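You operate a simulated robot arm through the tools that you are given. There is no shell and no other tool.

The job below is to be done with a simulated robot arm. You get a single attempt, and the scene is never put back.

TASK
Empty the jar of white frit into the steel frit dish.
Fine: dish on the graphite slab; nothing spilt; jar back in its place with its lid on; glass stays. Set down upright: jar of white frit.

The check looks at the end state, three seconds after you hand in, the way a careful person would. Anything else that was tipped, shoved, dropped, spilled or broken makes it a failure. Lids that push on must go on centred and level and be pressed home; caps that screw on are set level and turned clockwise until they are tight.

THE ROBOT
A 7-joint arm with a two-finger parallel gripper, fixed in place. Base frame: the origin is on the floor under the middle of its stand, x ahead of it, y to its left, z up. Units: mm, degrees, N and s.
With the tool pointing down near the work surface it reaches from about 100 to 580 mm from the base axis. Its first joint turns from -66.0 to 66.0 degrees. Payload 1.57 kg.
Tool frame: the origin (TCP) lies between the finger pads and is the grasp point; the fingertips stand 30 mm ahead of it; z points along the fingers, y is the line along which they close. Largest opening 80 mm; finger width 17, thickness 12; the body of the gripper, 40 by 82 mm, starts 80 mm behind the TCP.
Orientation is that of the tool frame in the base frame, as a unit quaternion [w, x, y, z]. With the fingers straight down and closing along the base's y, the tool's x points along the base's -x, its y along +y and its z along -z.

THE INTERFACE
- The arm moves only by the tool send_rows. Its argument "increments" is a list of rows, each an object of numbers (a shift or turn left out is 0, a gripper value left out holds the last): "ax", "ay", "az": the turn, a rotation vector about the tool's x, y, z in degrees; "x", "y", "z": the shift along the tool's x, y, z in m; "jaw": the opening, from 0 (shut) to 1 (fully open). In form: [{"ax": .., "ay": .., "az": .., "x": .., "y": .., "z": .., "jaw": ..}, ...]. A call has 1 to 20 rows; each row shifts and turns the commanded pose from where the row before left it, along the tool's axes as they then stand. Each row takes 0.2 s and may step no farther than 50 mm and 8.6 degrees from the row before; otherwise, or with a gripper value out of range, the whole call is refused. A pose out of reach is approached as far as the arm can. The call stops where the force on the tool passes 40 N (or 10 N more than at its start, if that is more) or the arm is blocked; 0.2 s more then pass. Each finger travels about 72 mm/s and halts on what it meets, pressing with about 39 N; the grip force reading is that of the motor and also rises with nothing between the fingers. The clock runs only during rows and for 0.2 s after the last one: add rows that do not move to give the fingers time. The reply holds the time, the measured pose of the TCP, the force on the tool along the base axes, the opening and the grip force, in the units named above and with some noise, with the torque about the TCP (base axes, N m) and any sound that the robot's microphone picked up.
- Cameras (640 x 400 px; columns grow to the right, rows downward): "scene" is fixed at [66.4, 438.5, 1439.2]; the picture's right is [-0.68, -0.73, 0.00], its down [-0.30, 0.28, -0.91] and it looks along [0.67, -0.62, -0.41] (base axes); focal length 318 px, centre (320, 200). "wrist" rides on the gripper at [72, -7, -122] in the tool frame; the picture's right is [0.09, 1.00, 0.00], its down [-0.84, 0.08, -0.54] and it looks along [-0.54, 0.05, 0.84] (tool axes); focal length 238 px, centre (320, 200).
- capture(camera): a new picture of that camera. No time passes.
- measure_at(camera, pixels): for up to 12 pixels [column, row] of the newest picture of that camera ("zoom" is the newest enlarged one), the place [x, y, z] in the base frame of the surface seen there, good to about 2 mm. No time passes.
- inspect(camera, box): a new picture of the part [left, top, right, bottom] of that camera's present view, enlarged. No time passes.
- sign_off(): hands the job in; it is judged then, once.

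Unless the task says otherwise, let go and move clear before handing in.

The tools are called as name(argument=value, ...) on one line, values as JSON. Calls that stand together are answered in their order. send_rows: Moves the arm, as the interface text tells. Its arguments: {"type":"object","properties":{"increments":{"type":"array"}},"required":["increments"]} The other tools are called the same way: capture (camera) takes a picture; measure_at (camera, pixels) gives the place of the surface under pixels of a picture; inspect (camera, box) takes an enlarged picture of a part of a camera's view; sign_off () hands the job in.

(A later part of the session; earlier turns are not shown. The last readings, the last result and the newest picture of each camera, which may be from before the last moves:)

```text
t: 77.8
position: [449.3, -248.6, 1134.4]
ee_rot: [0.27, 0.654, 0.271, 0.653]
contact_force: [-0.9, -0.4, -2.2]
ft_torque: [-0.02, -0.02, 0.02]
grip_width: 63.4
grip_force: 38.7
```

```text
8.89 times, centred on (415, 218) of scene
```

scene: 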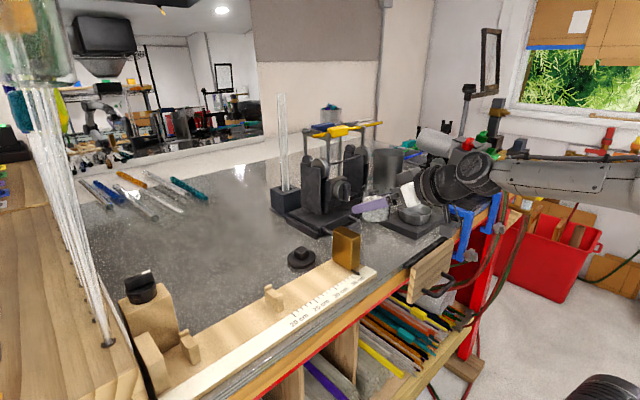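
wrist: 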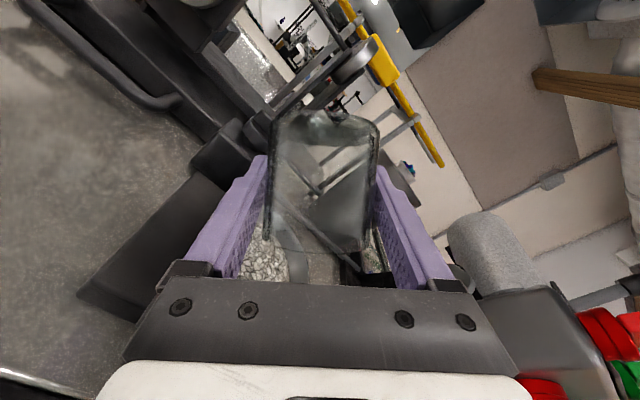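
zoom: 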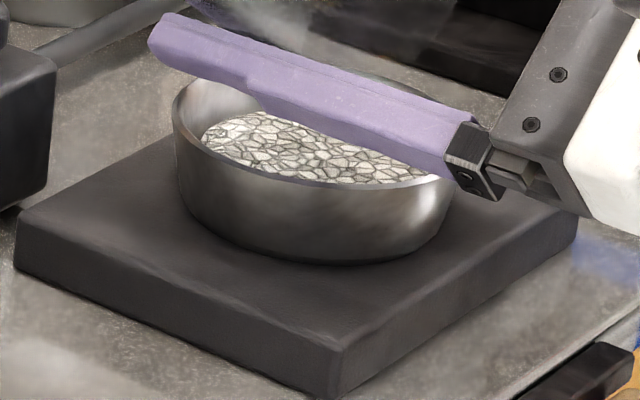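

The jar is completely empty, all the frit is in the dish, and nothing lies on the slab or bench. I'll raise the jar 30 mm straight up and roll it back upright.

send_rows(increments=[{"x": 0.0106, "y": 0.0106}, {"x": 0.0106, "y": 0.0106}, {"az": -8.4375}, {"az": -8.4375}, {"az": -8.4375}, {"az": -8.4375}, {"az": -8.4375}, {"az": -8.4375}, {"az": -8.4375}, {"az": -8.4375}, {"az": -8.4375}, {"az": -8.4375}, {"az": -8.4375}, {"az": -8.4375}, {"az": -8.4375}, {"az": -8.4375}, {"az": -8.4375}, {"az": -8.4375}, {}])

capture(camera="scene")

```text
t: 81.8
position: [450.3, -250.5, 1163.5]
ee_rot: [0.707, -0.001, 0.707, -0.001]
contact_force: [-0.6, 0.3, -2.5]
ft_torque: [0.02, 0.02, -0.02]
grip_width: 63.4
grip_force: 39.6
```

```text
taken
```

scene: 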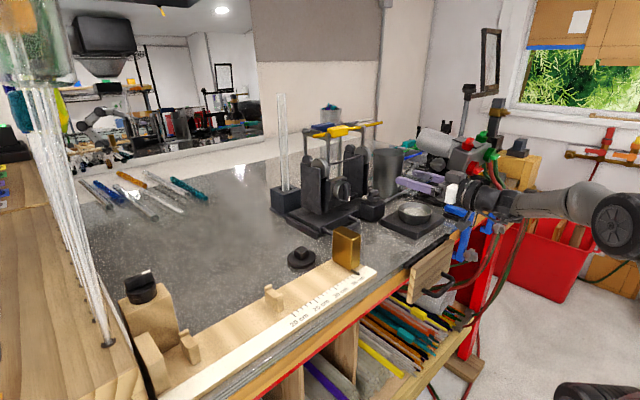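

The tool is horizontal again with the roll undone. I'll pitch back 30° so the jar stands upright and carry it back above its place near (425,−57.5).

send_rows(increments=[{"ay": 7.5}, {"ay": 7.5}, {"ay": 7.5}, {"ay": 7.5}, {"x": 0.00068, "y": 0.008, "z": -0.00167}, {"x": 0.00068, "y": 0.014, "z": -0.00167}, {"x": 0.00068, "y": 0.015, "z": -0.00167}, {"x": 0.00068, "y": 0.015, "z": -0.00167}, {"x": 0.00068, "y": 0.015, "z": -0.00167}, {"x": 0.00068, "y": 0.015, "z": -0.00167}, {"x": 0.00068, "y": 0.015, "z": -0.00167}, {"x": 0.00068, "y": 0.015, "z": -0.00167}, {"x": 0.00068, "y": 0.015, "z": -0.00167}, {"x": 0.00068, "y": 0.015, "z": -0.00167}, {"x": 0.00068, "y": 0.015, "z": -0.00167}, {"x": 0.00068, "y": 0.015, "z": -0.00167}, {"x": 0.00068, "y": 0.013, "z": -0.00167}, {"x": 0.00068, "y": 0.008, "z": -0.00167}, {}, {}])

send_rows(increments=[{}])

inspect(camera="scene", box=[340, 170, 450, 270])

capture(camera="wrist")

```text
t: 86.0
position: [424.3, -55.8, 1166.1]
ee_rot: [0.5, 0.001, 0.866, -0.001]
contact_force: [0.5, -0.9, -2.1]
ft_torque: [0.01, 0.03, 0.05]
grip_width: 63.4
grip_force: 39.2
```

```text
t: 86.4
position: [424.9, -56.0, 1166.9]
ee_rot: [0.501, 0.0, 0.866, 0.0]
contact_force: [0.5, 0.5, -2.2]
ft_torque: [0.01, 0.01, 0.03]
grip_width: 63.5
grip_force: 39.1
```

```text
4.00 times, centred on (395, 220) of scene
```

zoom: 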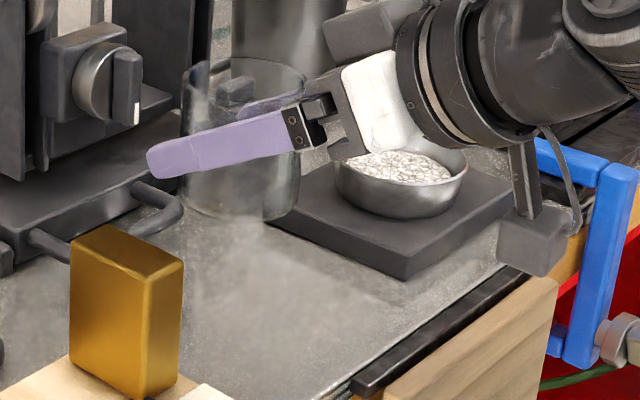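

```text
taken
```

wrist: 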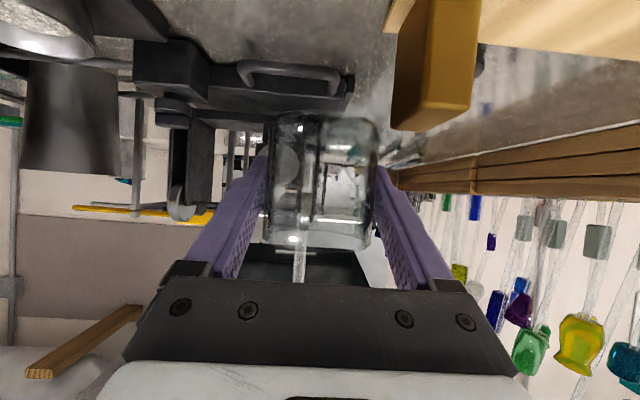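

The jar is upright and empty, with the TCP 1.7 mm left of where I picked it up. I'll correct that and lower it toward its spot, stopping about 8 mm above the bench.

send_rows(increments=[{"x": -0.0004, "y": -0.0016, "z": 0.0007}, {"x": 0.00866, "z": 0.005}, {"x": 0.00866, "z": 0.005}, {"x": 0.00866, "z": 0.005}, {"x": 0.00866, "z": 0.005}, {"x": 0.00866, "z": 0.005}, {"x": 0.00866, "z": 0.005}, {"x": 0.00866, "z": 0.005}, {"x": 0.00866, "z": 0.005}, {"x": 0.00866, "z": 0.005}, {}])

send_rows(increments=[{}])

inspect(camera="scene", box=[340, 200, 430, 275])

inspect(camera="wrist", box=[220, 60, 440, 210])

```text
t: 88.8
position: [425.1, -58.0, 1077.5]
ee_rot: [0.5, 0.0, 0.866, -0.001]
contact_force: [0.6, -0.5, -2.6]
ft_torque: [-0.01, 0.01, -0.02]
grip_width: 63.6
grip_force: 39.2
```

```text
t: 89.2
position: [423.9, -57.5, 1077.6]
ee_rot: [0.5, 0.001, 0.866, -0.001]
contact_force: [0.3, 0.5, -1.7]
ft_torque: [0.01, 0.06, -0.01]
grip_width: 63.0
grip_force: 38.9
```

```text
5.33 times, centred on (385, 238) of scene
```

zoom: 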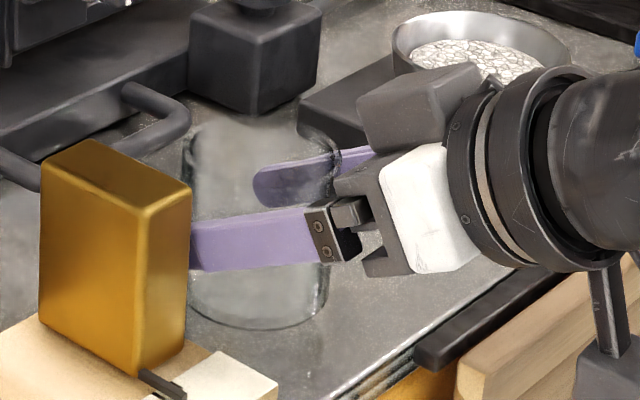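

```text
2.67 times, centred on (330, 135) of wrist
```

zoom: 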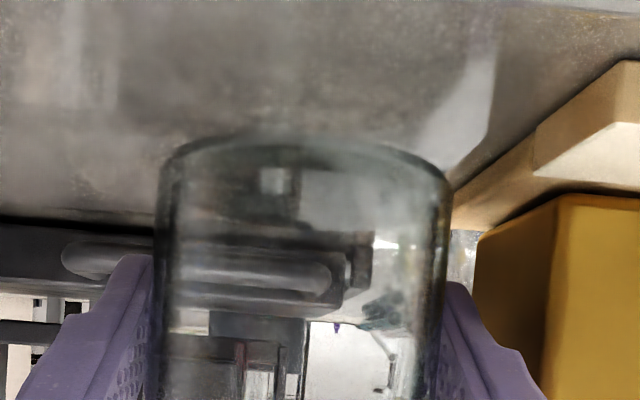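

This view matches the one taken just after lifting, 10 mm above its place. I'll lower the remaining distance in fine steps.

send_rows(increments=[{"x": 0.00346, "z": 0.002}, {"x": 0.0026, "z": 0.0015}, {"x": 0.00087, "z": 0.0005}, {"x": 0.00087, "z": 0.0005}, {}])

```text
t: 90.4
position: [423.5, -59.2, 1067.9]
ee_rot: [0.5, 0.0, 0.866, -0.001]
contact_force: [-0.1, -0.6, -2.4]
ft_torque: [0.06, 0.0, 0.02]
grip_width: 63.4
grip_force: 39.4
```

The full 2.4 N weight still hangs on the tool at z≈1068. I'll go on in 0.5 mm steps until the bench takes it.

send_rows(increments=[{"x": 0.00043, "z": 0.00025}, {"x": 0.00043, "z": 0.00025}, {}])

send_rows(increments=[{"x": 0.00043, "z": 0.00025}, {}])

```text
t: 91.2
position: [424.6, -57.5, 1068.5]
ee_rot: [0.501, 0.0, 0.865, -0.001]
contact_force: [-1.5, 0.4, 1.5]
ft_torque: [0.08, -0.01, 0.05]
grip_width: 63.3
grip_force: 38.9
```

```text
t: 91.8
position: [424.3, -57.9, 1067.4]
ee_rot: [0.501, -0.001, 0.865, 0.0]
contact_force: [-2.6, 2.2, 8.2]
ft_torque: [0.21, 0.34, 0.02]
grip_width: 63.4
grip_force: 39.0
```

An 8 N upward force shows the jar is standing on the bench. I'll ease the jaws open.

send_rows(increments=[{"x": -0.0003, "z": -0.0002}, {"jaw": 0.8}, {"jaw": 0.82}, {"jaw": 0.83}, {}])

inspect(camera="scene", box=[340, 200, 430, 275])

inspect(camera="wrist", box=[220, 60, 440, 210])

```text
t: 93.0
position: [425.0, -57.9, 1066.1]
ee_rot: [0.5, 0.0, 0.866, 0.0]
contact_force: [0.1, -0.6, -0.4]
ft_torque: [0.02, 0.0, -0.04]
grip_width: 66.5
grip_force: 0.1
```

```text
5.33 times, centred on (385, 238) of scene
```

zoom: 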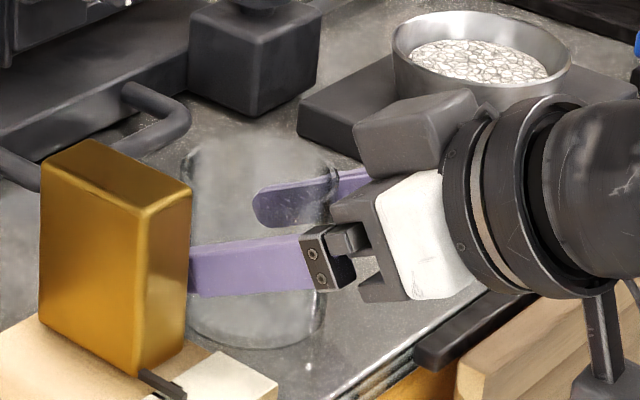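

```text
2.67 times, centred on (330, 135) of wrist
```

zoom: 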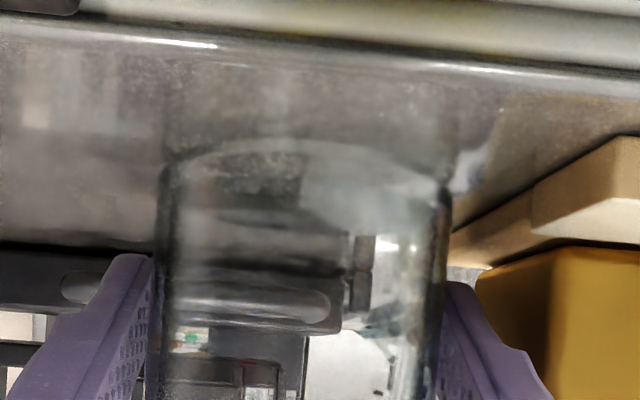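

The jar is free and standing where it was. I'll open a touch more and withdraw straight back along the tool axis.

send_rows(increments=[{"jaw": 0.86}, {}, {"z": -0.01}, {"z": -0.02}, {"z": -0.02}, {"z": -0.02}, {"z": -0.02}, {}])

inspect(camera="scene", box=[340, 200, 430, 275])

capture(camera="wrist")

```text
t: 94.8
position: [349.2, -58.6, 1110.4]
ee_rot: [0.5, 0.001, 0.866, -0.001]
contact_force: [-0.2, -1.2, 0.1]
ft_torque: [0.04, -0.01, -0.02]
grip_width: 68.9
grip_force: 0.0
```

```text
5.33 times, centred on (385, 238) of scene
```

zoom: 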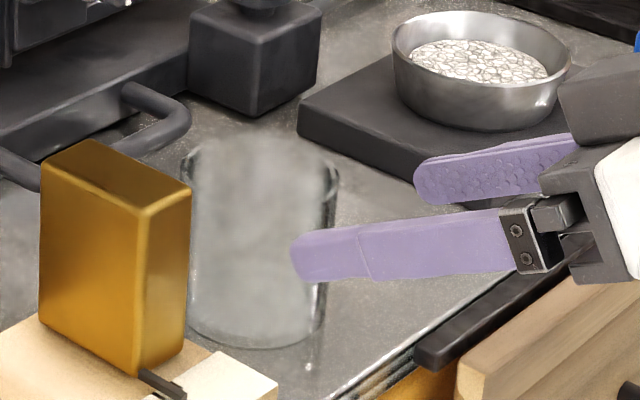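

```text
taken
```

wrist: 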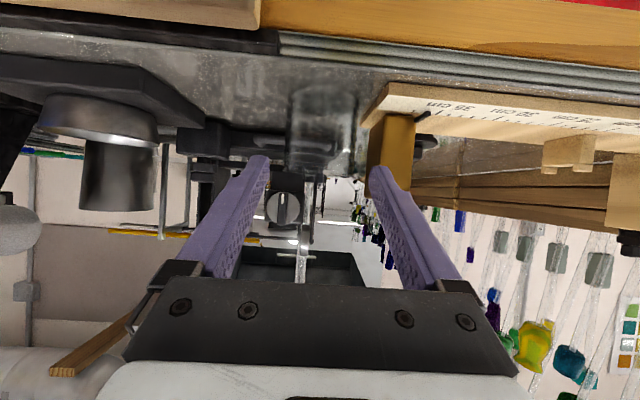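

The jar stands alone upright. I'll raise the arm, turn the tool straight down again and look at the open jar from above.

send_rows(increments=[{"x": -0.03, "z": -0.0173}, {"x": -0.03, "z": -0.0173}, {"x": -0.03, "z": -0.0173}, {"ay": 7.5, "jaw": 0.6}, {"ay": 7.5}, {"ay": 7.5}, {"ay": 7.5}, {"ay": 7.5}, {"ay": 7.5}, {"ay": 7.5}, {"ay": 7.5}, {"x": -0.04}, {"x": -0.03}, {}])

inspect(camera="wrist", box=[220, 90, 420, 215])

capture(camera="scene")

```text
t: 97.8
position: [416.7, -58.7, 1216.3]
ee_rot: [0.0, 0.0, 1.0, 0.0]
contact_force: [0.7, -0.1, -1.1]
ft_torque: [-0.01, 0.01, -0.02]
grip_width: 48.2
grip_force: 0.1
```

```text
3.20 times, centred on (320, 152) of wrist
```

zoom: 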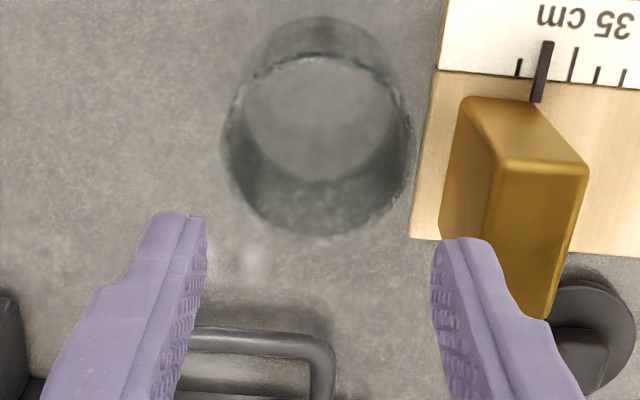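

```text
taken
```

scene: 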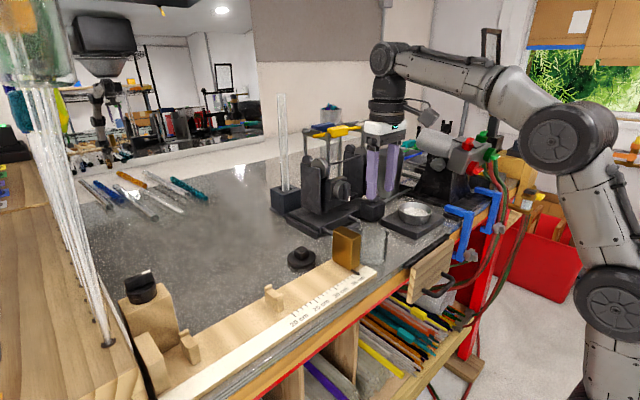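

From above the open jar is empty and upright, its rim centred at about zoom (317,147). I'll measure points on the glass rim to pin down its centre for the lid.

measure_at(camera="zoom", pixels=[[226, 135], [224, 145], [411, 140], [409, 150], [317, 57], [317, 60], [317, 234], [317, 237], [255, 80], [385, 80], [250, 205], [390, 200]])

```text
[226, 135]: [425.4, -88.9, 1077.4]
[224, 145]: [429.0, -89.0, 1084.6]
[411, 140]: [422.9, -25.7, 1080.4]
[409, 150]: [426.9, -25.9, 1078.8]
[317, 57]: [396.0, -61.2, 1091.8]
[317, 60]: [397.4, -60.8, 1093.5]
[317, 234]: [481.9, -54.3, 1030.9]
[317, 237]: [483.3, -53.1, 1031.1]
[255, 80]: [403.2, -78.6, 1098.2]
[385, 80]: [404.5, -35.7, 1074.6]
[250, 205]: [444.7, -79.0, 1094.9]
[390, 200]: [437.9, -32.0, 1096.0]
```

The rim gives the jar centre as (424,−57.5), within about 1 mm of where it started. Now I'll go above the lid at about (518.7,64.7) to pick it up.

send_rows(increments=[{"x": -0.0255, "y": 0.0309, "z": 0.004}, {"x": -0.0255, "y": 0.0309, "z": 0.004}, {"x": -0.0255, "y": 0.0309, "z": 0.009}, {"x": -0.0255, "y": 0.0309, "z": 0.009}, {"z": 0.03}, {}])

send_rows(increments=[{}])

inspect(camera="wrist", box=[240, 90, 400, 210])

measure_at(camera="zoom", pixels=[[328, 160], [328, 130], [328, 190], [290, 155], [370, 155], [220, 130], [440, 130], [330, 30], [330, 240]])

```text
t: 99.2
position: [517.0, 64.9, 1159.1]
ee_rot: [0.0, 0.0, 1.0, -0.001]
contact_force: [0.0, -0.2, 0.1]
ft_torque: [-0.02, 0.0, 0.0]
grip_width: 48.0
grip_force: 0.1
```

```text
t: 99.6
position: [518.2, 64.1, 1160.8]
ee_rot: [0.0, 0.0, 1.0, 0.0]
contact_force: [0.3, 0.8, 0.6]
ft_torque: [-0.04, 0.01, 0.02]
grip_width: 48.0
grip_force: 0.0
```

```text
3.33 times, centred on (320, 150) of wrist
```

zoom: 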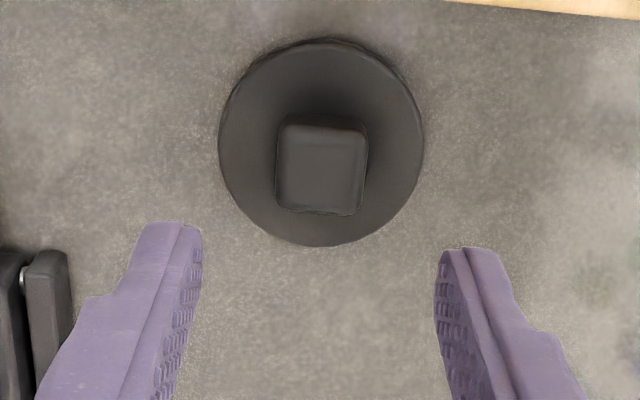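

```text
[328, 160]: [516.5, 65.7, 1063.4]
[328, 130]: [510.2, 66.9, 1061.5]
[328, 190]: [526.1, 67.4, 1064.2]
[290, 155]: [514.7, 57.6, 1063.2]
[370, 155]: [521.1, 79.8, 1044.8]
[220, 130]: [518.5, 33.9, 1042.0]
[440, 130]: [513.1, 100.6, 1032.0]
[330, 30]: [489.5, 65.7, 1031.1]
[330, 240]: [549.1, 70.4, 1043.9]
```

The lid is centred at about (519,65) with its knob top at z≈1064, matching where I released it. I'll go down and grip the knob at the same height as before (TCP z≈1078).

send_rows(increments=[{"x": -0.0005, "y": 0.0004}, {"z": 0.025}, {"z": 0.025}, {"z": 0.018}, {"z": 0.01}, {"z": 0.004}, {}])

inspect(camera="wrist", box=[240, 110, 400, 230])

```text
t: 101.2
position: [520.4, 65.3, 1078.3]
ee_rot: [0.0, -0.001, 1.0, 0.001]
contact_force: [0.2, 0.9, 0.0]
ft_torque: [-0.02, 0.02, -0.01]
grip_width: 47.9
grip_force: 0.0
```

```text
3.33 times, centred on (320, 170) of wrist
```

zoom: 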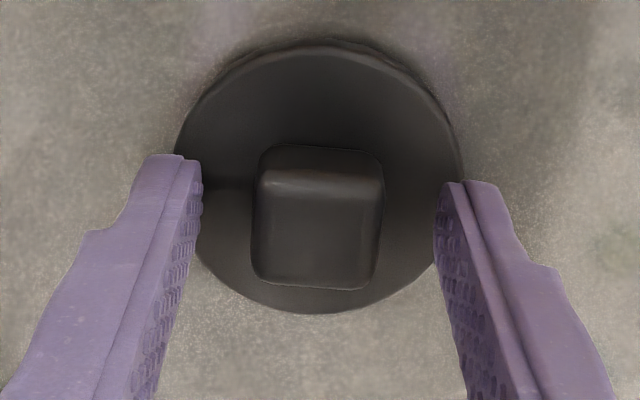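

The knob sits at almost the same pixels (253–383, 145–290) as when I first gripped it. I'll close and lift it slightly.

send_rows(increments=[{"jaw": 0.4}, {"jaw": 0.3}, {"jaw": 0.2}, {"jaw": 0.0}, {}, {}, {}])

send_rows(increments=[{"z": -0.004}, {"z": -0.008}, {"z": -0.02}, {"z": -0.03}, {"z": -0.04}, {"z": -0.02}, {}])

inspect(camera="wrist", box=[240, 110, 400, 230])

inspect(camera="scene", box=[265, 170, 345, 250])

```text
t: 102.8
position: [520.1, 65.6, 1076.7]
ee_rot: [0.0, 0.0, 1.0, 0.0]
contact_force: [-0.6, -0.4, 0.4]
ft_torque: [-0.02, 0.02, -0.06]
grip_width: 24.4
grip_force: 36.4
```

```text
t: 104.4
position: [519.1, 67.4, 1199.1]
ee_rot: [-0.001, 0.001, 1.0, 0.0]
contact_force: [-1.0, -0.2, 0.5]
ft_torque: [-0.04, 0.0, 0.01]
grip_width: 24.5
grip_force: 36.0
```

```text
3.33 times, centred on (320, 170) of wrist
```

zoom: 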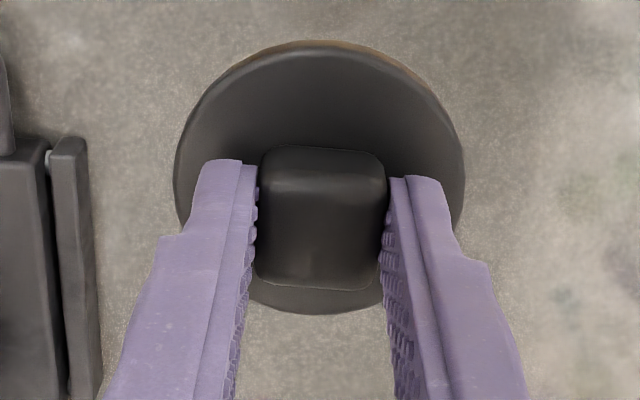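

```text
5.00 times, centred on (305, 210) of scene
```

zoom: 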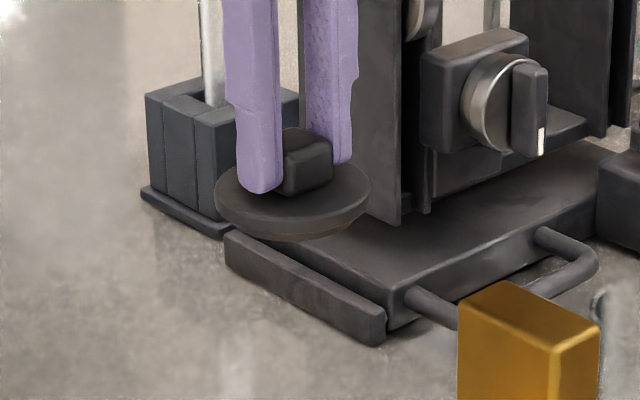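

The lid is held level in exactly the same grip as before (outline 174–465 × 40–313). I'll carry it back above the jar.

send_rows(increments=[{"x": 0.016, "y": -0.0206}, {"x": 0.016, "y": -0.0206}, {"x": 0.016, "y": -0.0206}, {"x": 0.016, "y": -0.0206}, {"x": 0.016, "y": -0.0206}, {"x": 0.016, "y": -0.0206}, {}])

send_rows(increments=[{}])

send_rows(increments=[{}])

inspect(camera="wrist", box=[240, 80, 400, 200])

inspect(camera="scene", box=[340, 180, 430, 270])

```text
t: 106.0
position: [423.0, -59.5, 1197.9]
ee_rot: [-0.001, 0.0, 1.0, -0.001]
contact_force: [0.2, 0.4, 0.0]
ft_torque: [-0.05, 0.01, 0.0]
grip_width: 24.6
grip_force: 35.9
```

```text
t: 106.4
position: [422.4, -59.7, 1200.1]
ee_rot: [0.0, 0.0, 1.0, 0.0]
contact_force: [-0.2, -0.1, -1.4]
ft_torque: [0.01, 0.0, 0.0]
grip_width: 24.6
grip_force: 35.9
```

```text
t: 106.8
position: [422.1, -58.4, 1199.5]
ee_rot: [-0.001, 0.0, 1.0, 0.0]
contact_force: [-0.2, -0.2, -0.1]
ft_torque: [0.01, 0.03, -0.01]
grip_width: 24.4
grip_force: 36.3
```

```text
3.33 times, centred on (320, 140) of wrist
```

zoom: 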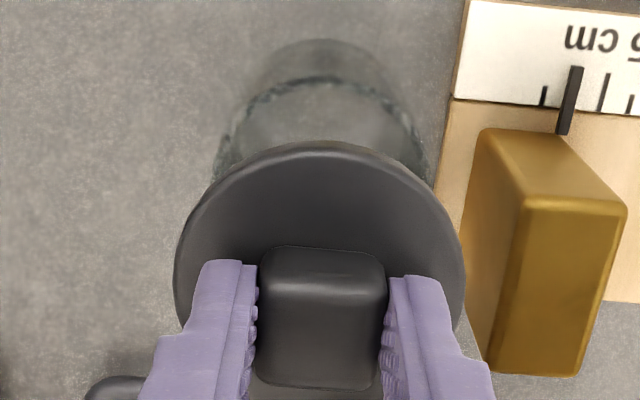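

```text
4.44 times, centred on (385, 225) of scene
```

zoom: 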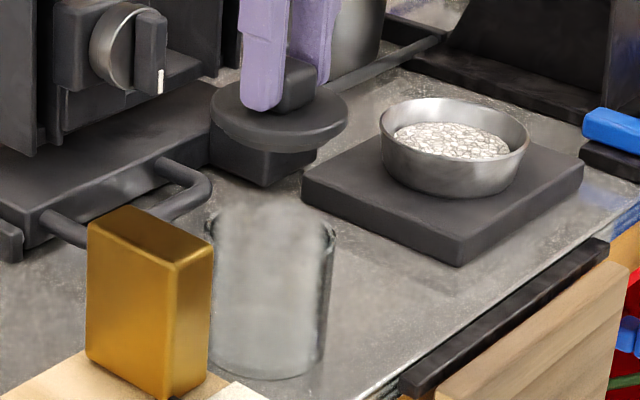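

The lid hovers above the jar and the readings average about 1.3 mm short in x and 1.2 mm in y. I'll correct that, lower to about 8 mm above the rim and compare the outlines.

send_rows(increments=[{"x": -0.0013, "y": 0.0012}, {"z": 0.015}, {"z": 0.015}, {"z": 0.01}, {"z": 0.006}, {}])

send_rows(increments=[{}])

inspect(camera="wrist", box=[260, 90, 380, 180])

inspect(camera="scene", box=[350, 215, 400, 265])

```text
t: 108.2
position: [427.1, -57.6, 1152.4]
ee_rot: [0.0, 0.0, 1.0, 0.0]
contact_force: [-0.5, 1.1, 0.3]
ft_torque: [0.03, 0.03, 0.02]
grip_width: 24.7
grip_force: 36.7
```

```text
t: 108.6
position: [426.1, -56.6, 1154.2]
ee_rot: [0.0, 0.0, 1.0, 0.001]
contact_force: [0.1, -0.4, -0.7]
ft_torque: [-0.01, -0.01, -0.02]
grip_width: 24.4
grip_force: 36.1
```

```text
4.44 times, centred on (320, 135) of wrist
```

zoom: 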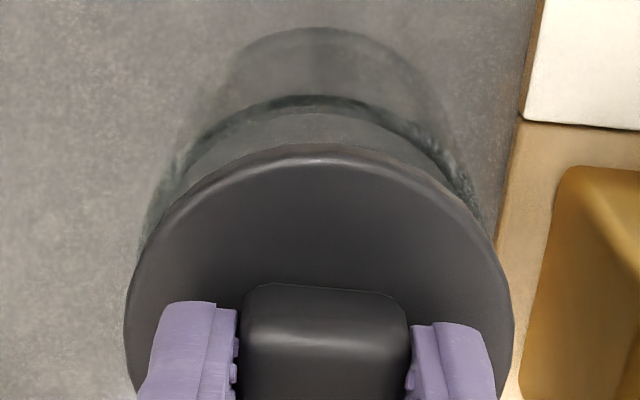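

```text
8.00 times, centred on (375, 240) of scene
```

zoom: 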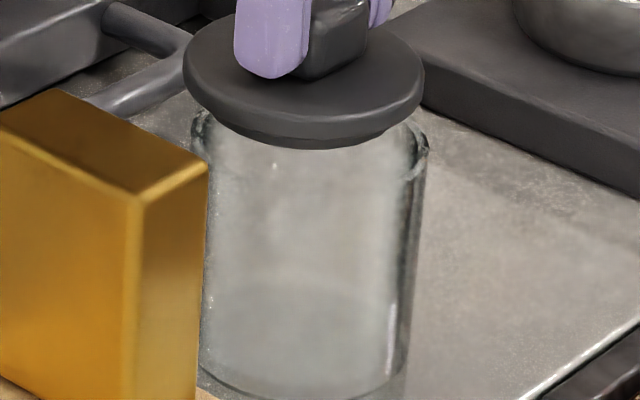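

The readings now show x≈426.6, and in the scene the lid (183–425) sits left of where it should relative to the jar (192–428), so it is about 3 mm too far forward. I'll shift it back 3 mm and re-read.

send_rows(increments=[{"x": 0.003}, {}, {}])

send_rows(increments=[{}])

send_rows(increments=[{}])

send_rows(increments=[{}])

inspect(camera="wrist", box=[260, 90, 380, 180])

inspect(camera="scene", box=[350, 210, 410, 270])

```text
t: 109.4
position: [421.9, -57.2, 1152.6]
ee_rot: [0.001, 0.0, 1.0, -0.001]
contact_force: [0.7, 0.7, 0.2]
ft_torque: [-0.07, 0.02, -0.01]
grip_width: 24.3
grip_force: 36.4
```

```text
t: 109.8
position: [422.0, -57.1, 1153.3]
ee_rot: [0.0, -0.001, 1.0, -0.001]
contact_force: [-0.7, 0.2, -1.2]
ft_torque: [0.02, 0.04, -0.02]
grip_width: 24.6
grip_force: 36.1
```

```text
t: 110.2
position: [421.7, -56.0, 1154.1]
ee_rot: [0.0, 0.0, 1.0, 0.0]
contact_force: [0.2, 0.0, 0.2]
ft_torque: [0.0, 0.01, 0.04]
grip_width: 24.4
grip_force: 36.4
```

```text
t: 110.6
position: [421.4, -57.5, 1153.8]
ee_rot: [-0.001, 0.0, 1.0, 0.001]
contact_force: [0.3, 0.9, -0.7]
ft_torque: [-0.01, -0.01, 0.0]
grip_width: 24.5
grip_force: 36.3
```

```text
4.44 times, centred on (320, 135) of wrist
```

zoom: 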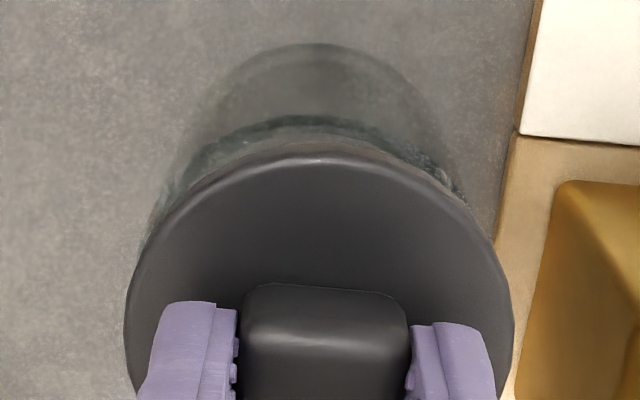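

```text
6.67 times, centred on (380, 240) of scene
```

zoom: 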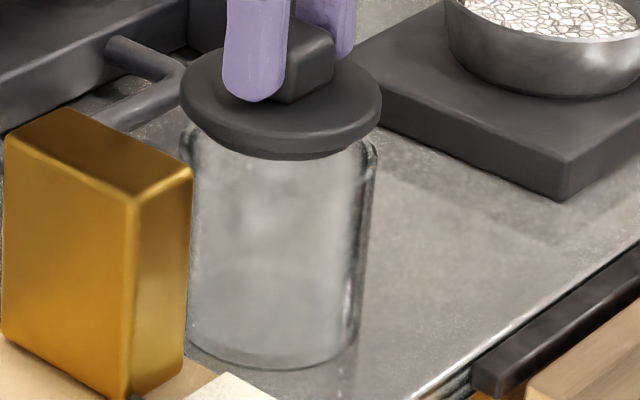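

Readings average (421.8,−57.0) now. In the scene the lid (180–382) matches the original just-lifted picture (180–380), while the wrist outlines suggest about 1 mm more in x. I'll nudge +1 mm in x and −0.5 mm in y, then re-read.

send_rows(increments=[{"x": -0.001, "y": -0.0005}, {}, {}])

send_rows(increments=[{}])

send_rows(increments=[{}])

send_rows(increments=[{}])

inspect(camera="wrist", box=[260, 90, 380, 180])

inspect(camera="scene", box=[350, 210, 410, 270])

```text
t: 111.4
position: [423.0, -56.9, 1152.9]
ee_rot: [0.0, 0.0, 1.0, 0.0]
contact_force: [-0.1, 0.1, 0.2]
ft_torque: [-0.02, -0.01, 0.02]
grip_width: 24.5
grip_force: 36.2
```

```text
t: 111.8
position: [422.7, -56.9, 1153.4]
ee_rot: [0.0, 0.0, 1.0, -0.001]
contact_force: [0.6, -0.3, 0.1]
ft_torque: [0.01, -0.02, 0.0]
grip_width: 24.7
grip_force: 36.2
```

```text
t: 112.2
position: [423.0, -56.0, 1154.4]
ee_rot: [-0.001, -0.001, 1.0, -0.001]
contact_force: [0.4, 0.3, 0.2]
ft_torque: [0.05, 0.0, 0.0]
grip_width: 24.5
grip_force: 36.4
```

```text
t: 112.6
position: [423.7, -57.1, 1154.5]
ee_rot: [0.0, 0.0, 1.0, 0.0]
contact_force: [-0.4, 0.1, -0.6]
ft_torque: [0.0, 0.01, -0.01]
grip_width: 24.3
grip_force: 36.5
```

```text
4.44 times, centred on (320, 135) of wrist
```

zoom: 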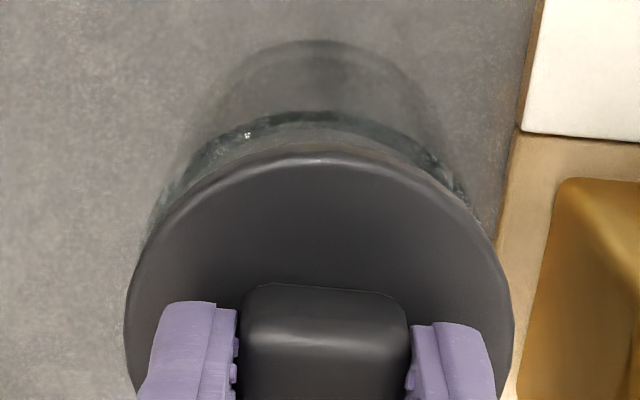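

```text
6.67 times, centred on (380, 240) of scene
```

zoom: 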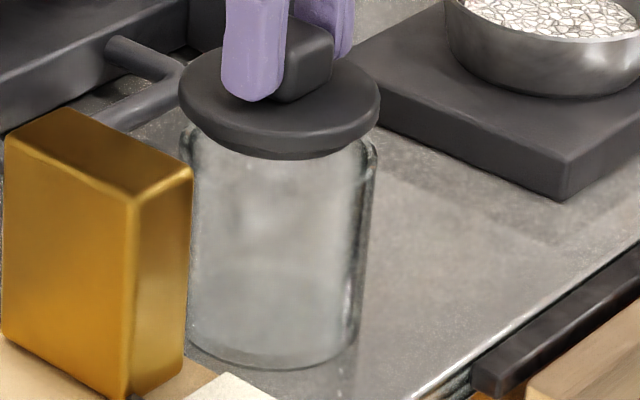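

The lid now covers the same pixels (179–380) as when it was lifted straight off the jar, and the readings average (423.1,−56.7). I'll lower gently and watch the force as the plug enters the mouth.

send_rows(increments=[{"z": 0.003}, {"z": 0.002}, {"z": 0.001}, {"z": 0.001}, {"z": 0.001}, {}])

inspect(camera="scene", box=[350, 210, 410, 270])

```text
t: 114.0
position: [422.7, -57.0, 1145.7]
ee_rot: [0.0, 0.0, 1.0, 0.0]
contact_force: [-0.3, 0.2, -0.3]
ft_torque: [0.03, 0.03, 0.05]
grip_width: 24.5
grip_force: 36.2
```

```text
6.67 times, centred on (380, 240) of scene
```

zoom: 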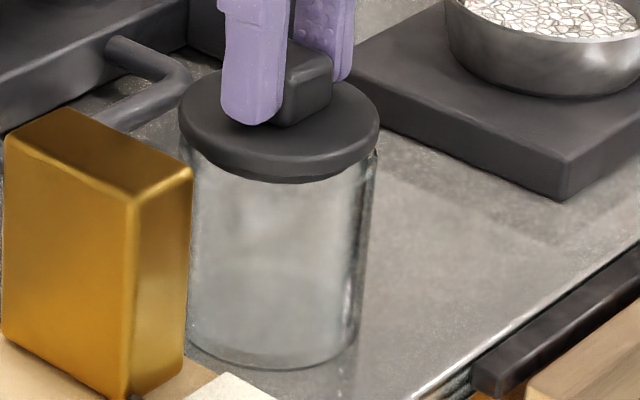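

No force at z=1145.7, so the plug bottom is just at the rim. I'll go on in 1 mm steps.

send_rows(increments=[{"z": 0.001}, {"z": 0.001}, {"z": 0.001}])

send_rows(increments=[{"z": 0.001}, {"z": 0.001}])

inspect(camera="scene", box=[350, 210, 410, 270])

```text
t: 114.8
position: [422.6, -56.4, 1143.5]
ee_rot: [0.0, 0.0, 1.0, 0.0]
contact_force: [0.2, -0.4, 0.3]
ft_torque: [-0.03, 0.01, -0.02]
grip_width: 24.5
grip_force: 36.6
```

```text
t: 115.4
position: [422.7, -56.1, 1139.3]
ee_rot: [0.001, 0.001, 1.0, 0.0]
contact_force: [0.1, 0.2, 0.1]
ft_torque: [-0.01, 0.02, 0.02]
grip_width: 24.5
grip_force: 36.6
```

```text
6.67 times, centred on (380, 240) of scene
```

zoom: 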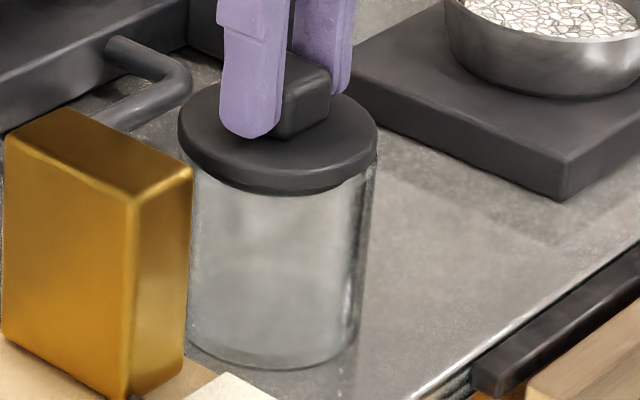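

The plug has entered the mouth without any force and the lid looks level. I'll keep going down until I feel it seat.

send_rows(increments=[{"z": 0.001}, {}])

send_rows(increments=[{"z": 0.001}, {}])

send_rows(increments=[{"z": 0.001}, {}])

```text
t: 116.0
position: [422.8, -57.1, 1140.0]
ee_rot: [0.001, 0.0, 1.0, 0.001]
contact_force: [0.2, -0.6, -0.6]
ft_torque: [-0.01, 0.03, -0.01]
grip_width: 24.5
grip_force: 36.4
```

```text
t: 116.6
position: [423.3, -57.1, 1138.5]
ee_rot: [0.0, 0.0, 1.0, 0.0]
contact_force: [-0.4, -0.6, 1.0]
ft_torque: [-0.01, -0.02, 0.0]
grip_width: 24.6
grip_force: 36.4
```

```text
t: 117.2
position: [422.2, -55.5, 1136.5]
ee_rot: [-0.001, 0.0, 1.0, -0.001]
contact_force: [-0.6, -0.7, 0.9]
ft_torque: [-0.03, 0.01, -0.01]
grip_width: 24.6
grip_force: 36.7
```

send_rows(increments=[{"z": 0.001}, {}])

inspect(camera="scene", box=[350, 210, 410, 270])

inspect(camera="wrist", box=[260, 90, 380, 180])

```text
t: 117.8
position: [423.0, -57.2, 1136.6]
ee_rot: [0.001, 0.0, 1.0, 0.0]
contact_force: [-0.2, 1.3, 3.4]
ft_torque: [0.06, 0.04, -0.03]
grip_width: 24.5
grip_force: 36.1
```

```text
6.67 times, centred on (380, 240) of scene
```

zoom: 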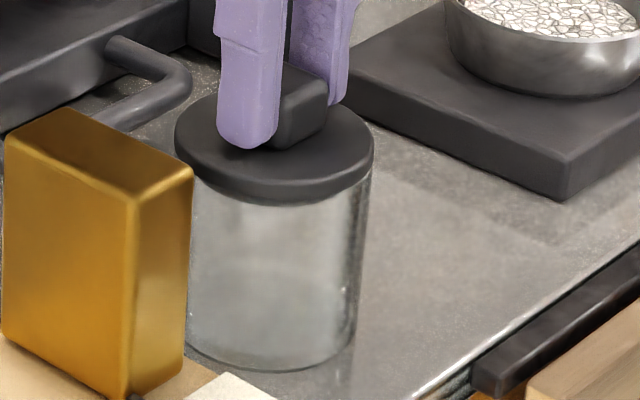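

```text
4.44 times, centred on (320, 135) of wrist
```

zoom: 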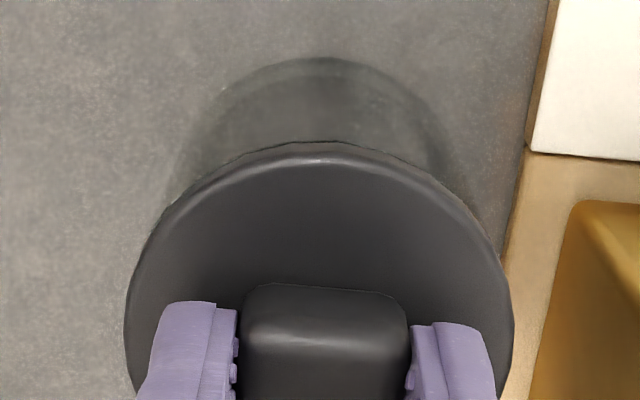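

The force rises to 3.4 N at z≈1136.6 with the lid flat on the rim. I'll press it home in small steps, watching the force and listening for the snap.

send_rows(increments=[{"z": 0.001}, {"z": 0.001}, {}])

send_rows(increments=[{"z": 0.001}, {}])

send_rows(increments=[{"z": 0.001}, {}])

```text
t: 118.6
position: [422.4, -57.1, 1135.8]
ee_rot: [0.003, 0.001, 1.0, 0.0]
contact_force: [-0.8, 3.9, 23.0]
ft_torque: [0.15, 0.45, -0.05]
grip_width: 24.2
grip_force: 36.0
```

```text
t: 119.2
position: [423.1, -57.3, 1137.4]
ee_rot: [0.004, 0.0, 1.0, -0.001]
contact_force: [-3.8, 4.3, 33.3]
ft_torque: [0.16, 0.48, 0.0]
grip_width: 24.3
grip_force: 36.2
```

```text
t: 119.8
position: [422.5, -56.9, 1136.2]
ee_rot: [0.004, 0.001, 1.0, 0.0]
contact_force: [-3.1, 3.5, 33.6]
ft_torque: [0.13, 0.3, 0.01]
grip_width: 24.7
grip_force: 35.8
```

The force reaches 33 N and holds, with no snap heard. I'll ease off, open the jaws, rise clear and measure the lid's height and levelness against the original.

send_rows(increments=[{"z": -0.002}, {"z": -0.002}, {}])

inspect(camera="scene", box=[350, 200, 446, 260])

```text
t: 120.6
position: [423.3, -56.7, 1136.3]
ee_rot: [0.002, 0.0, 1.0, 0.0]
contact_force: [7.7, 2.1, 17.6]
ft_torque: [0.05, -0.7, 0.01]
grip_width: 24.3
grip_force: 36.1
```

```text
6.67 times, centred on (398, 230) of scene
```

zoom: 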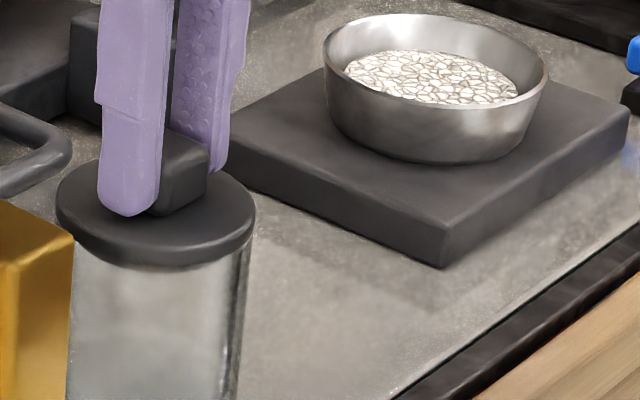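

The lid looks flat on the jar, but the tool still presses with 17.6 N and some side force. I'll back off in small steps until the force is nearly zero before releasing.

send_rows(increments=[{"z": -0.001}, {}])

send_rows(increments=[{"z": -0.0005}, {}])

```text
t: 121.2
position: [422.4, -56.6, 1135.6]
ee_rot: [-0.002, 0.0, 1.0, -0.001]
contact_force: [4.5, -2.0, 9.4]
ft_torque: [-0.03, -0.44, -0.01]
grip_width: 24.6
grip_force: 36.2
```

```text
t: 121.8
position: [421.7, -56.7, 1137.7]
ee_rot: [-0.004, 0.001, 1.0, 0.0]
contact_force: [0.5, 0.2, -0.1]
ft_torque: [0.05, -0.06, 0.0]
grip_width: 24.4
grip_force: 36.1
```

The force is now about zero. I'll open the jaws and rise clear.

send_rows(increments=[{"jaw": 0.4}, {"jaw": 0.6}, {}, {"z": -0.01}, {"z": -0.02}, {"z": -0.01}, {}])

inspect(camera="scene", box=[350, 200, 446, 260])

inspect(camera="wrist", box=[240, 110, 400, 230])

measure_at(camera="zoom", pixels=[[326, 160], [272, 160], [380, 160], [326, 210], [326, 118], [212, 125], [440, 125], [330, 18], [335, 236], [235, 60], [415, 60], [230, 190]])

```text
t: 123.4
position: [423.7, -57.4, 1178.4]
ee_rot: [0.001, 0.0, 1.0, 0.0]
contact_force: [0.3, 0.2, -0.3]
ft_torque: [-0.01, 0.02, 0.02]
grip_width: 48.2
grip_force: 0.0
heard: snap
```

```text
6.67 times, centred on (398, 230) of scene
```

zoom: 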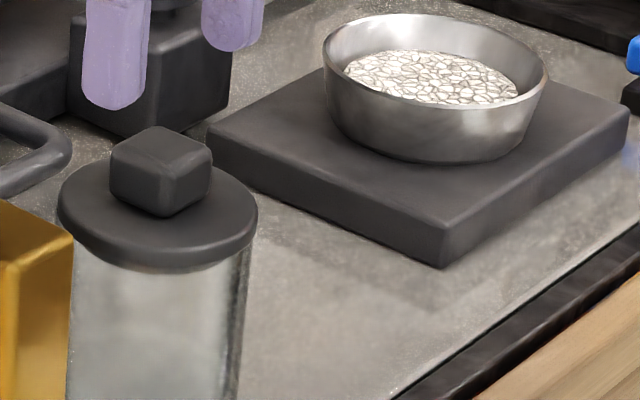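

```text
3.33 times, centred on (320, 170) of wrist
```

zoom: 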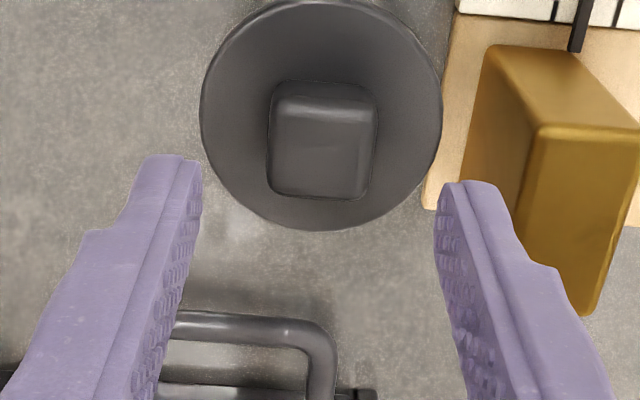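

```text
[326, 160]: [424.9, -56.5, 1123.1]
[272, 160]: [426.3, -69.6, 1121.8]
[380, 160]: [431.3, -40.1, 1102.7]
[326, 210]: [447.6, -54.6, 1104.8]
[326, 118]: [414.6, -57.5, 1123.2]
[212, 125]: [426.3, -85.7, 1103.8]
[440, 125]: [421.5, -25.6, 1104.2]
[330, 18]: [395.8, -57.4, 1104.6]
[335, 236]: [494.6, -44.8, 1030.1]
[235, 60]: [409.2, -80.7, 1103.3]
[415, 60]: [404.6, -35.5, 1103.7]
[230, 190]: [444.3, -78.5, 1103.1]
```

A "snap" was heard as I released, and the lid top now measures 1103–1105 mm all round, the same as at the start. I'll look closely at the lid-to-glass joint.

inspect(camera="scene", box=[355, 215, 395, 265])

capture(camera="scene")

```text
8.00 times, centred on (375, 240) of scene
```

zoom: 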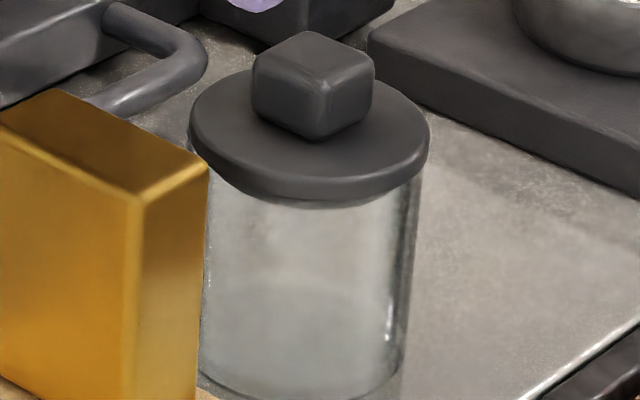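

```text
taken
```

scene: 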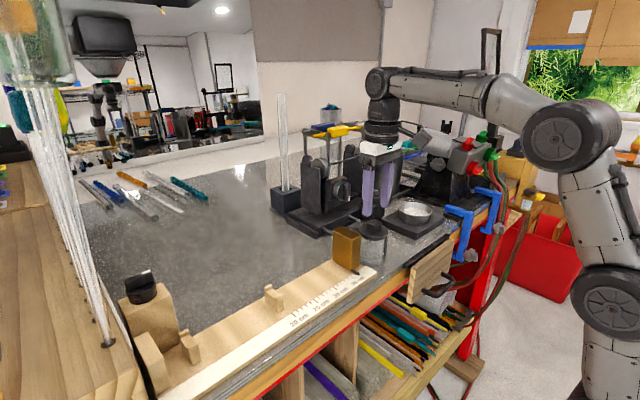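

The lid sits flat and centred on the glass, with no visible gap. To be certain it is pressed home, I'll close the fingers and push straight down on the knob's centre.

send_rows(increments=[{"jaw": 0.3}, {"jaw": 0.0}, {}, {"z": 0.01}, {"z": 0.008}, {"z": 0.003}, {}])

inspect(camera="wrist", box=[240, 110, 400, 230])

inspect(camera="scene", box=[350, 200, 446, 260])

```text
t: 125.0
position: [423.3, -56.9, 1157.1]
ee_rot: [0.0, 0.0, 1.0, 0.0]
contact_force: [-0.4, -0.3, 0.0]
ft_torque: [-0.01, -0.03, 0.0]
grip_width: 0.1
grip_force: 21.2
```

```text
3.33 times, centred on (320, 170) of wrist
```

zoom: 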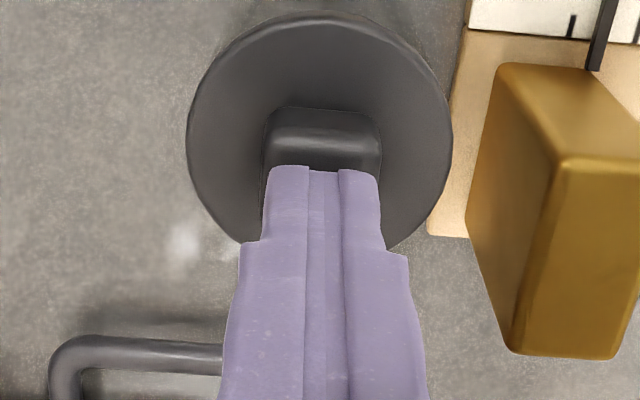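

```text
6.67 times, centred on (398, 230) of scene
```

zoom: 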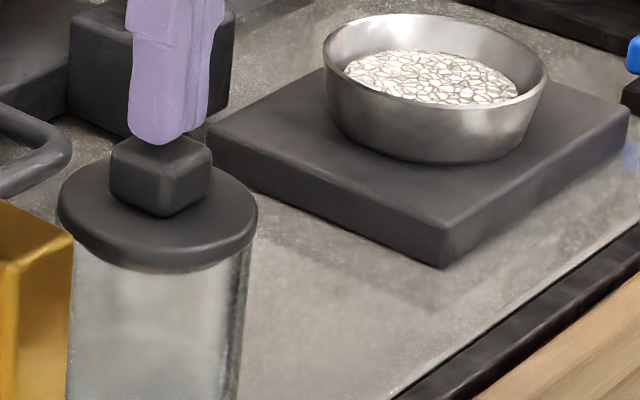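

The closed fingertips hang centred just above the knob (about 3 mm gap). I'll step down and press.

send_rows(increments=[{"z": 0.001}, {"z": 0.001}, {"z": 0.001}, {"z": 0.001}, {}])

send_rows(increments=[{"z": 0.001}, {}])

send_rows(increments=[{"z": 0.001}, {}])

```text
t: 126.2
position: [422.1, -57.1, 1153.4]
ee_rot: [0.0, 0.0, 1.0, 0.0]
contact_force: [0.3, 0.4, -0.2]
ft_torque: [0.02, 0.02, 0.03]
grip_width: 0.2
grip_force: 21.6
```

```text
t: 126.8
position: [422.5, -56.9, 1152.3]
ee_rot: [0.001, 0.0, 1.0, -0.001]
contact_force: [1.4, 1.0, 2.2]
ft_torque: [0.04, -0.03, -0.03]
grip_width: 0.1
grip_force: 21.6
```

```text
t: 127.4
position: [423.5, -56.5, 1152.9]
ee_rot: [0.002, 0.0, 1.0, -0.001]
contact_force: [-1.7, -0.1, 12.0]
ft_torque: [0.01, 0.07, -0.01]
grip_width: 0.2
grip_force: 20.9
```

The fingertips met the knob at z≈1152.5 and the force rises stiffly. I'll press on to about 30–35 N.

send_rows(increments=[{"z": 0.001}, {}])

send_rows(increments=[{"z": 0.001}, {}])

inspect(camera="scene", box=[350, 200, 446, 260])

```text
t: 128.0
position: [422.2, -57.5, 1153.0]
ee_rot: [0.003, 0.0, 1.0, -0.001]
contact_force: [-2.9, 0.2, 23.1]
ft_torque: [0.0, 0.08, 0.01]
grip_width: 0.0
grip_force: 21.1
```

```text
t: 128.6
position: [422.9, -55.8, 1153.4]
ee_rot: [0.004, 0.0, 1.0, -0.001]
contact_force: [-4.5, 0.7, 33.6]
ft_torque: [0.04, 0.25, -0.03]
grip_width: 0.1
grip_force: 21.2
```

```text
6.67 times, centred on (398, 230) of scene
```

zoom: 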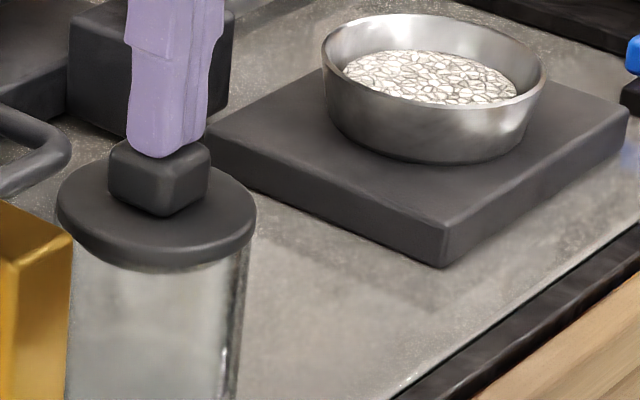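

Pressed to 33.6 N the lid doesn't move any further, so it is home. I'll back straight off and check jar, lid and dish.

send_rows(increments=[{"z": -0.002}, {"z": -0.003}, {"z": -0.01}, {"z": -0.03}, {"z": -0.03}, {}])

inspect(camera="scene", box=[350, 200, 446, 260])

inspect(camera="wrist", box=[220, 80, 420, 205])

measure_at(camera="zoom", pixels=[[250, 110], [400, 110], [320, 60], [270, 75], [380, 75], [260, 150], [390, 150], [318, 95], [320, 175], [232, 115], [415, 115], [325, 45]])

```text
t: 130.0
position: [423.4, -58.0, 1223.8]
ee_rot: [-0.001, -0.001, 1.0, 0.0]
contact_force: [-0.4, 0.2, 0.3]
ft_torque: [0.0, 0.01, 0.03]
grip_width: 0.0
grip_force: 21.7
```

```text
6.67 times, centred on (398, 230) of scene
```

zoom: 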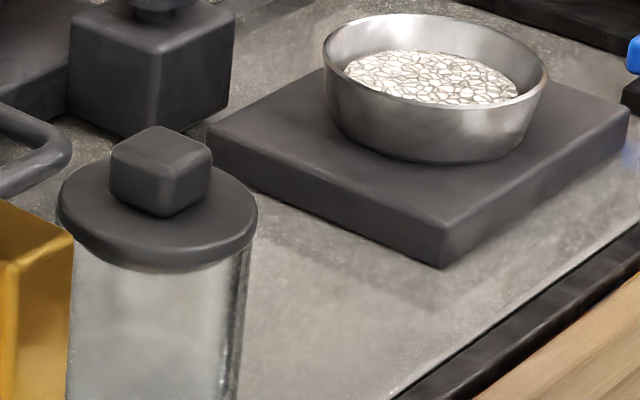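

```text
3.20 times, centred on (320, 142) of wrist
```

zoom: 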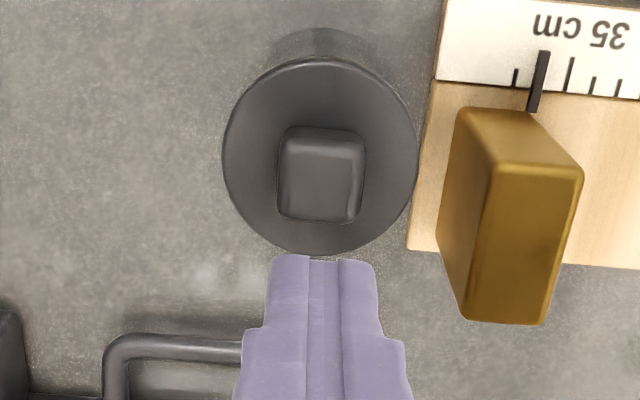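

```text
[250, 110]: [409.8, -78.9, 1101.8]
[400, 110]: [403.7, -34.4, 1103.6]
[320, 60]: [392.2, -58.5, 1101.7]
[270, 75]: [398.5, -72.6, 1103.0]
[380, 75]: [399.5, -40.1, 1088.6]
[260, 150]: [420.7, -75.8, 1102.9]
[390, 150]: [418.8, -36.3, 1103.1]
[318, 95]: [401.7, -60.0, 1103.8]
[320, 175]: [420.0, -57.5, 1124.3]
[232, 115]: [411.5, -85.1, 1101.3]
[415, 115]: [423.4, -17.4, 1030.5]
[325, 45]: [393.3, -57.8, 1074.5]
```

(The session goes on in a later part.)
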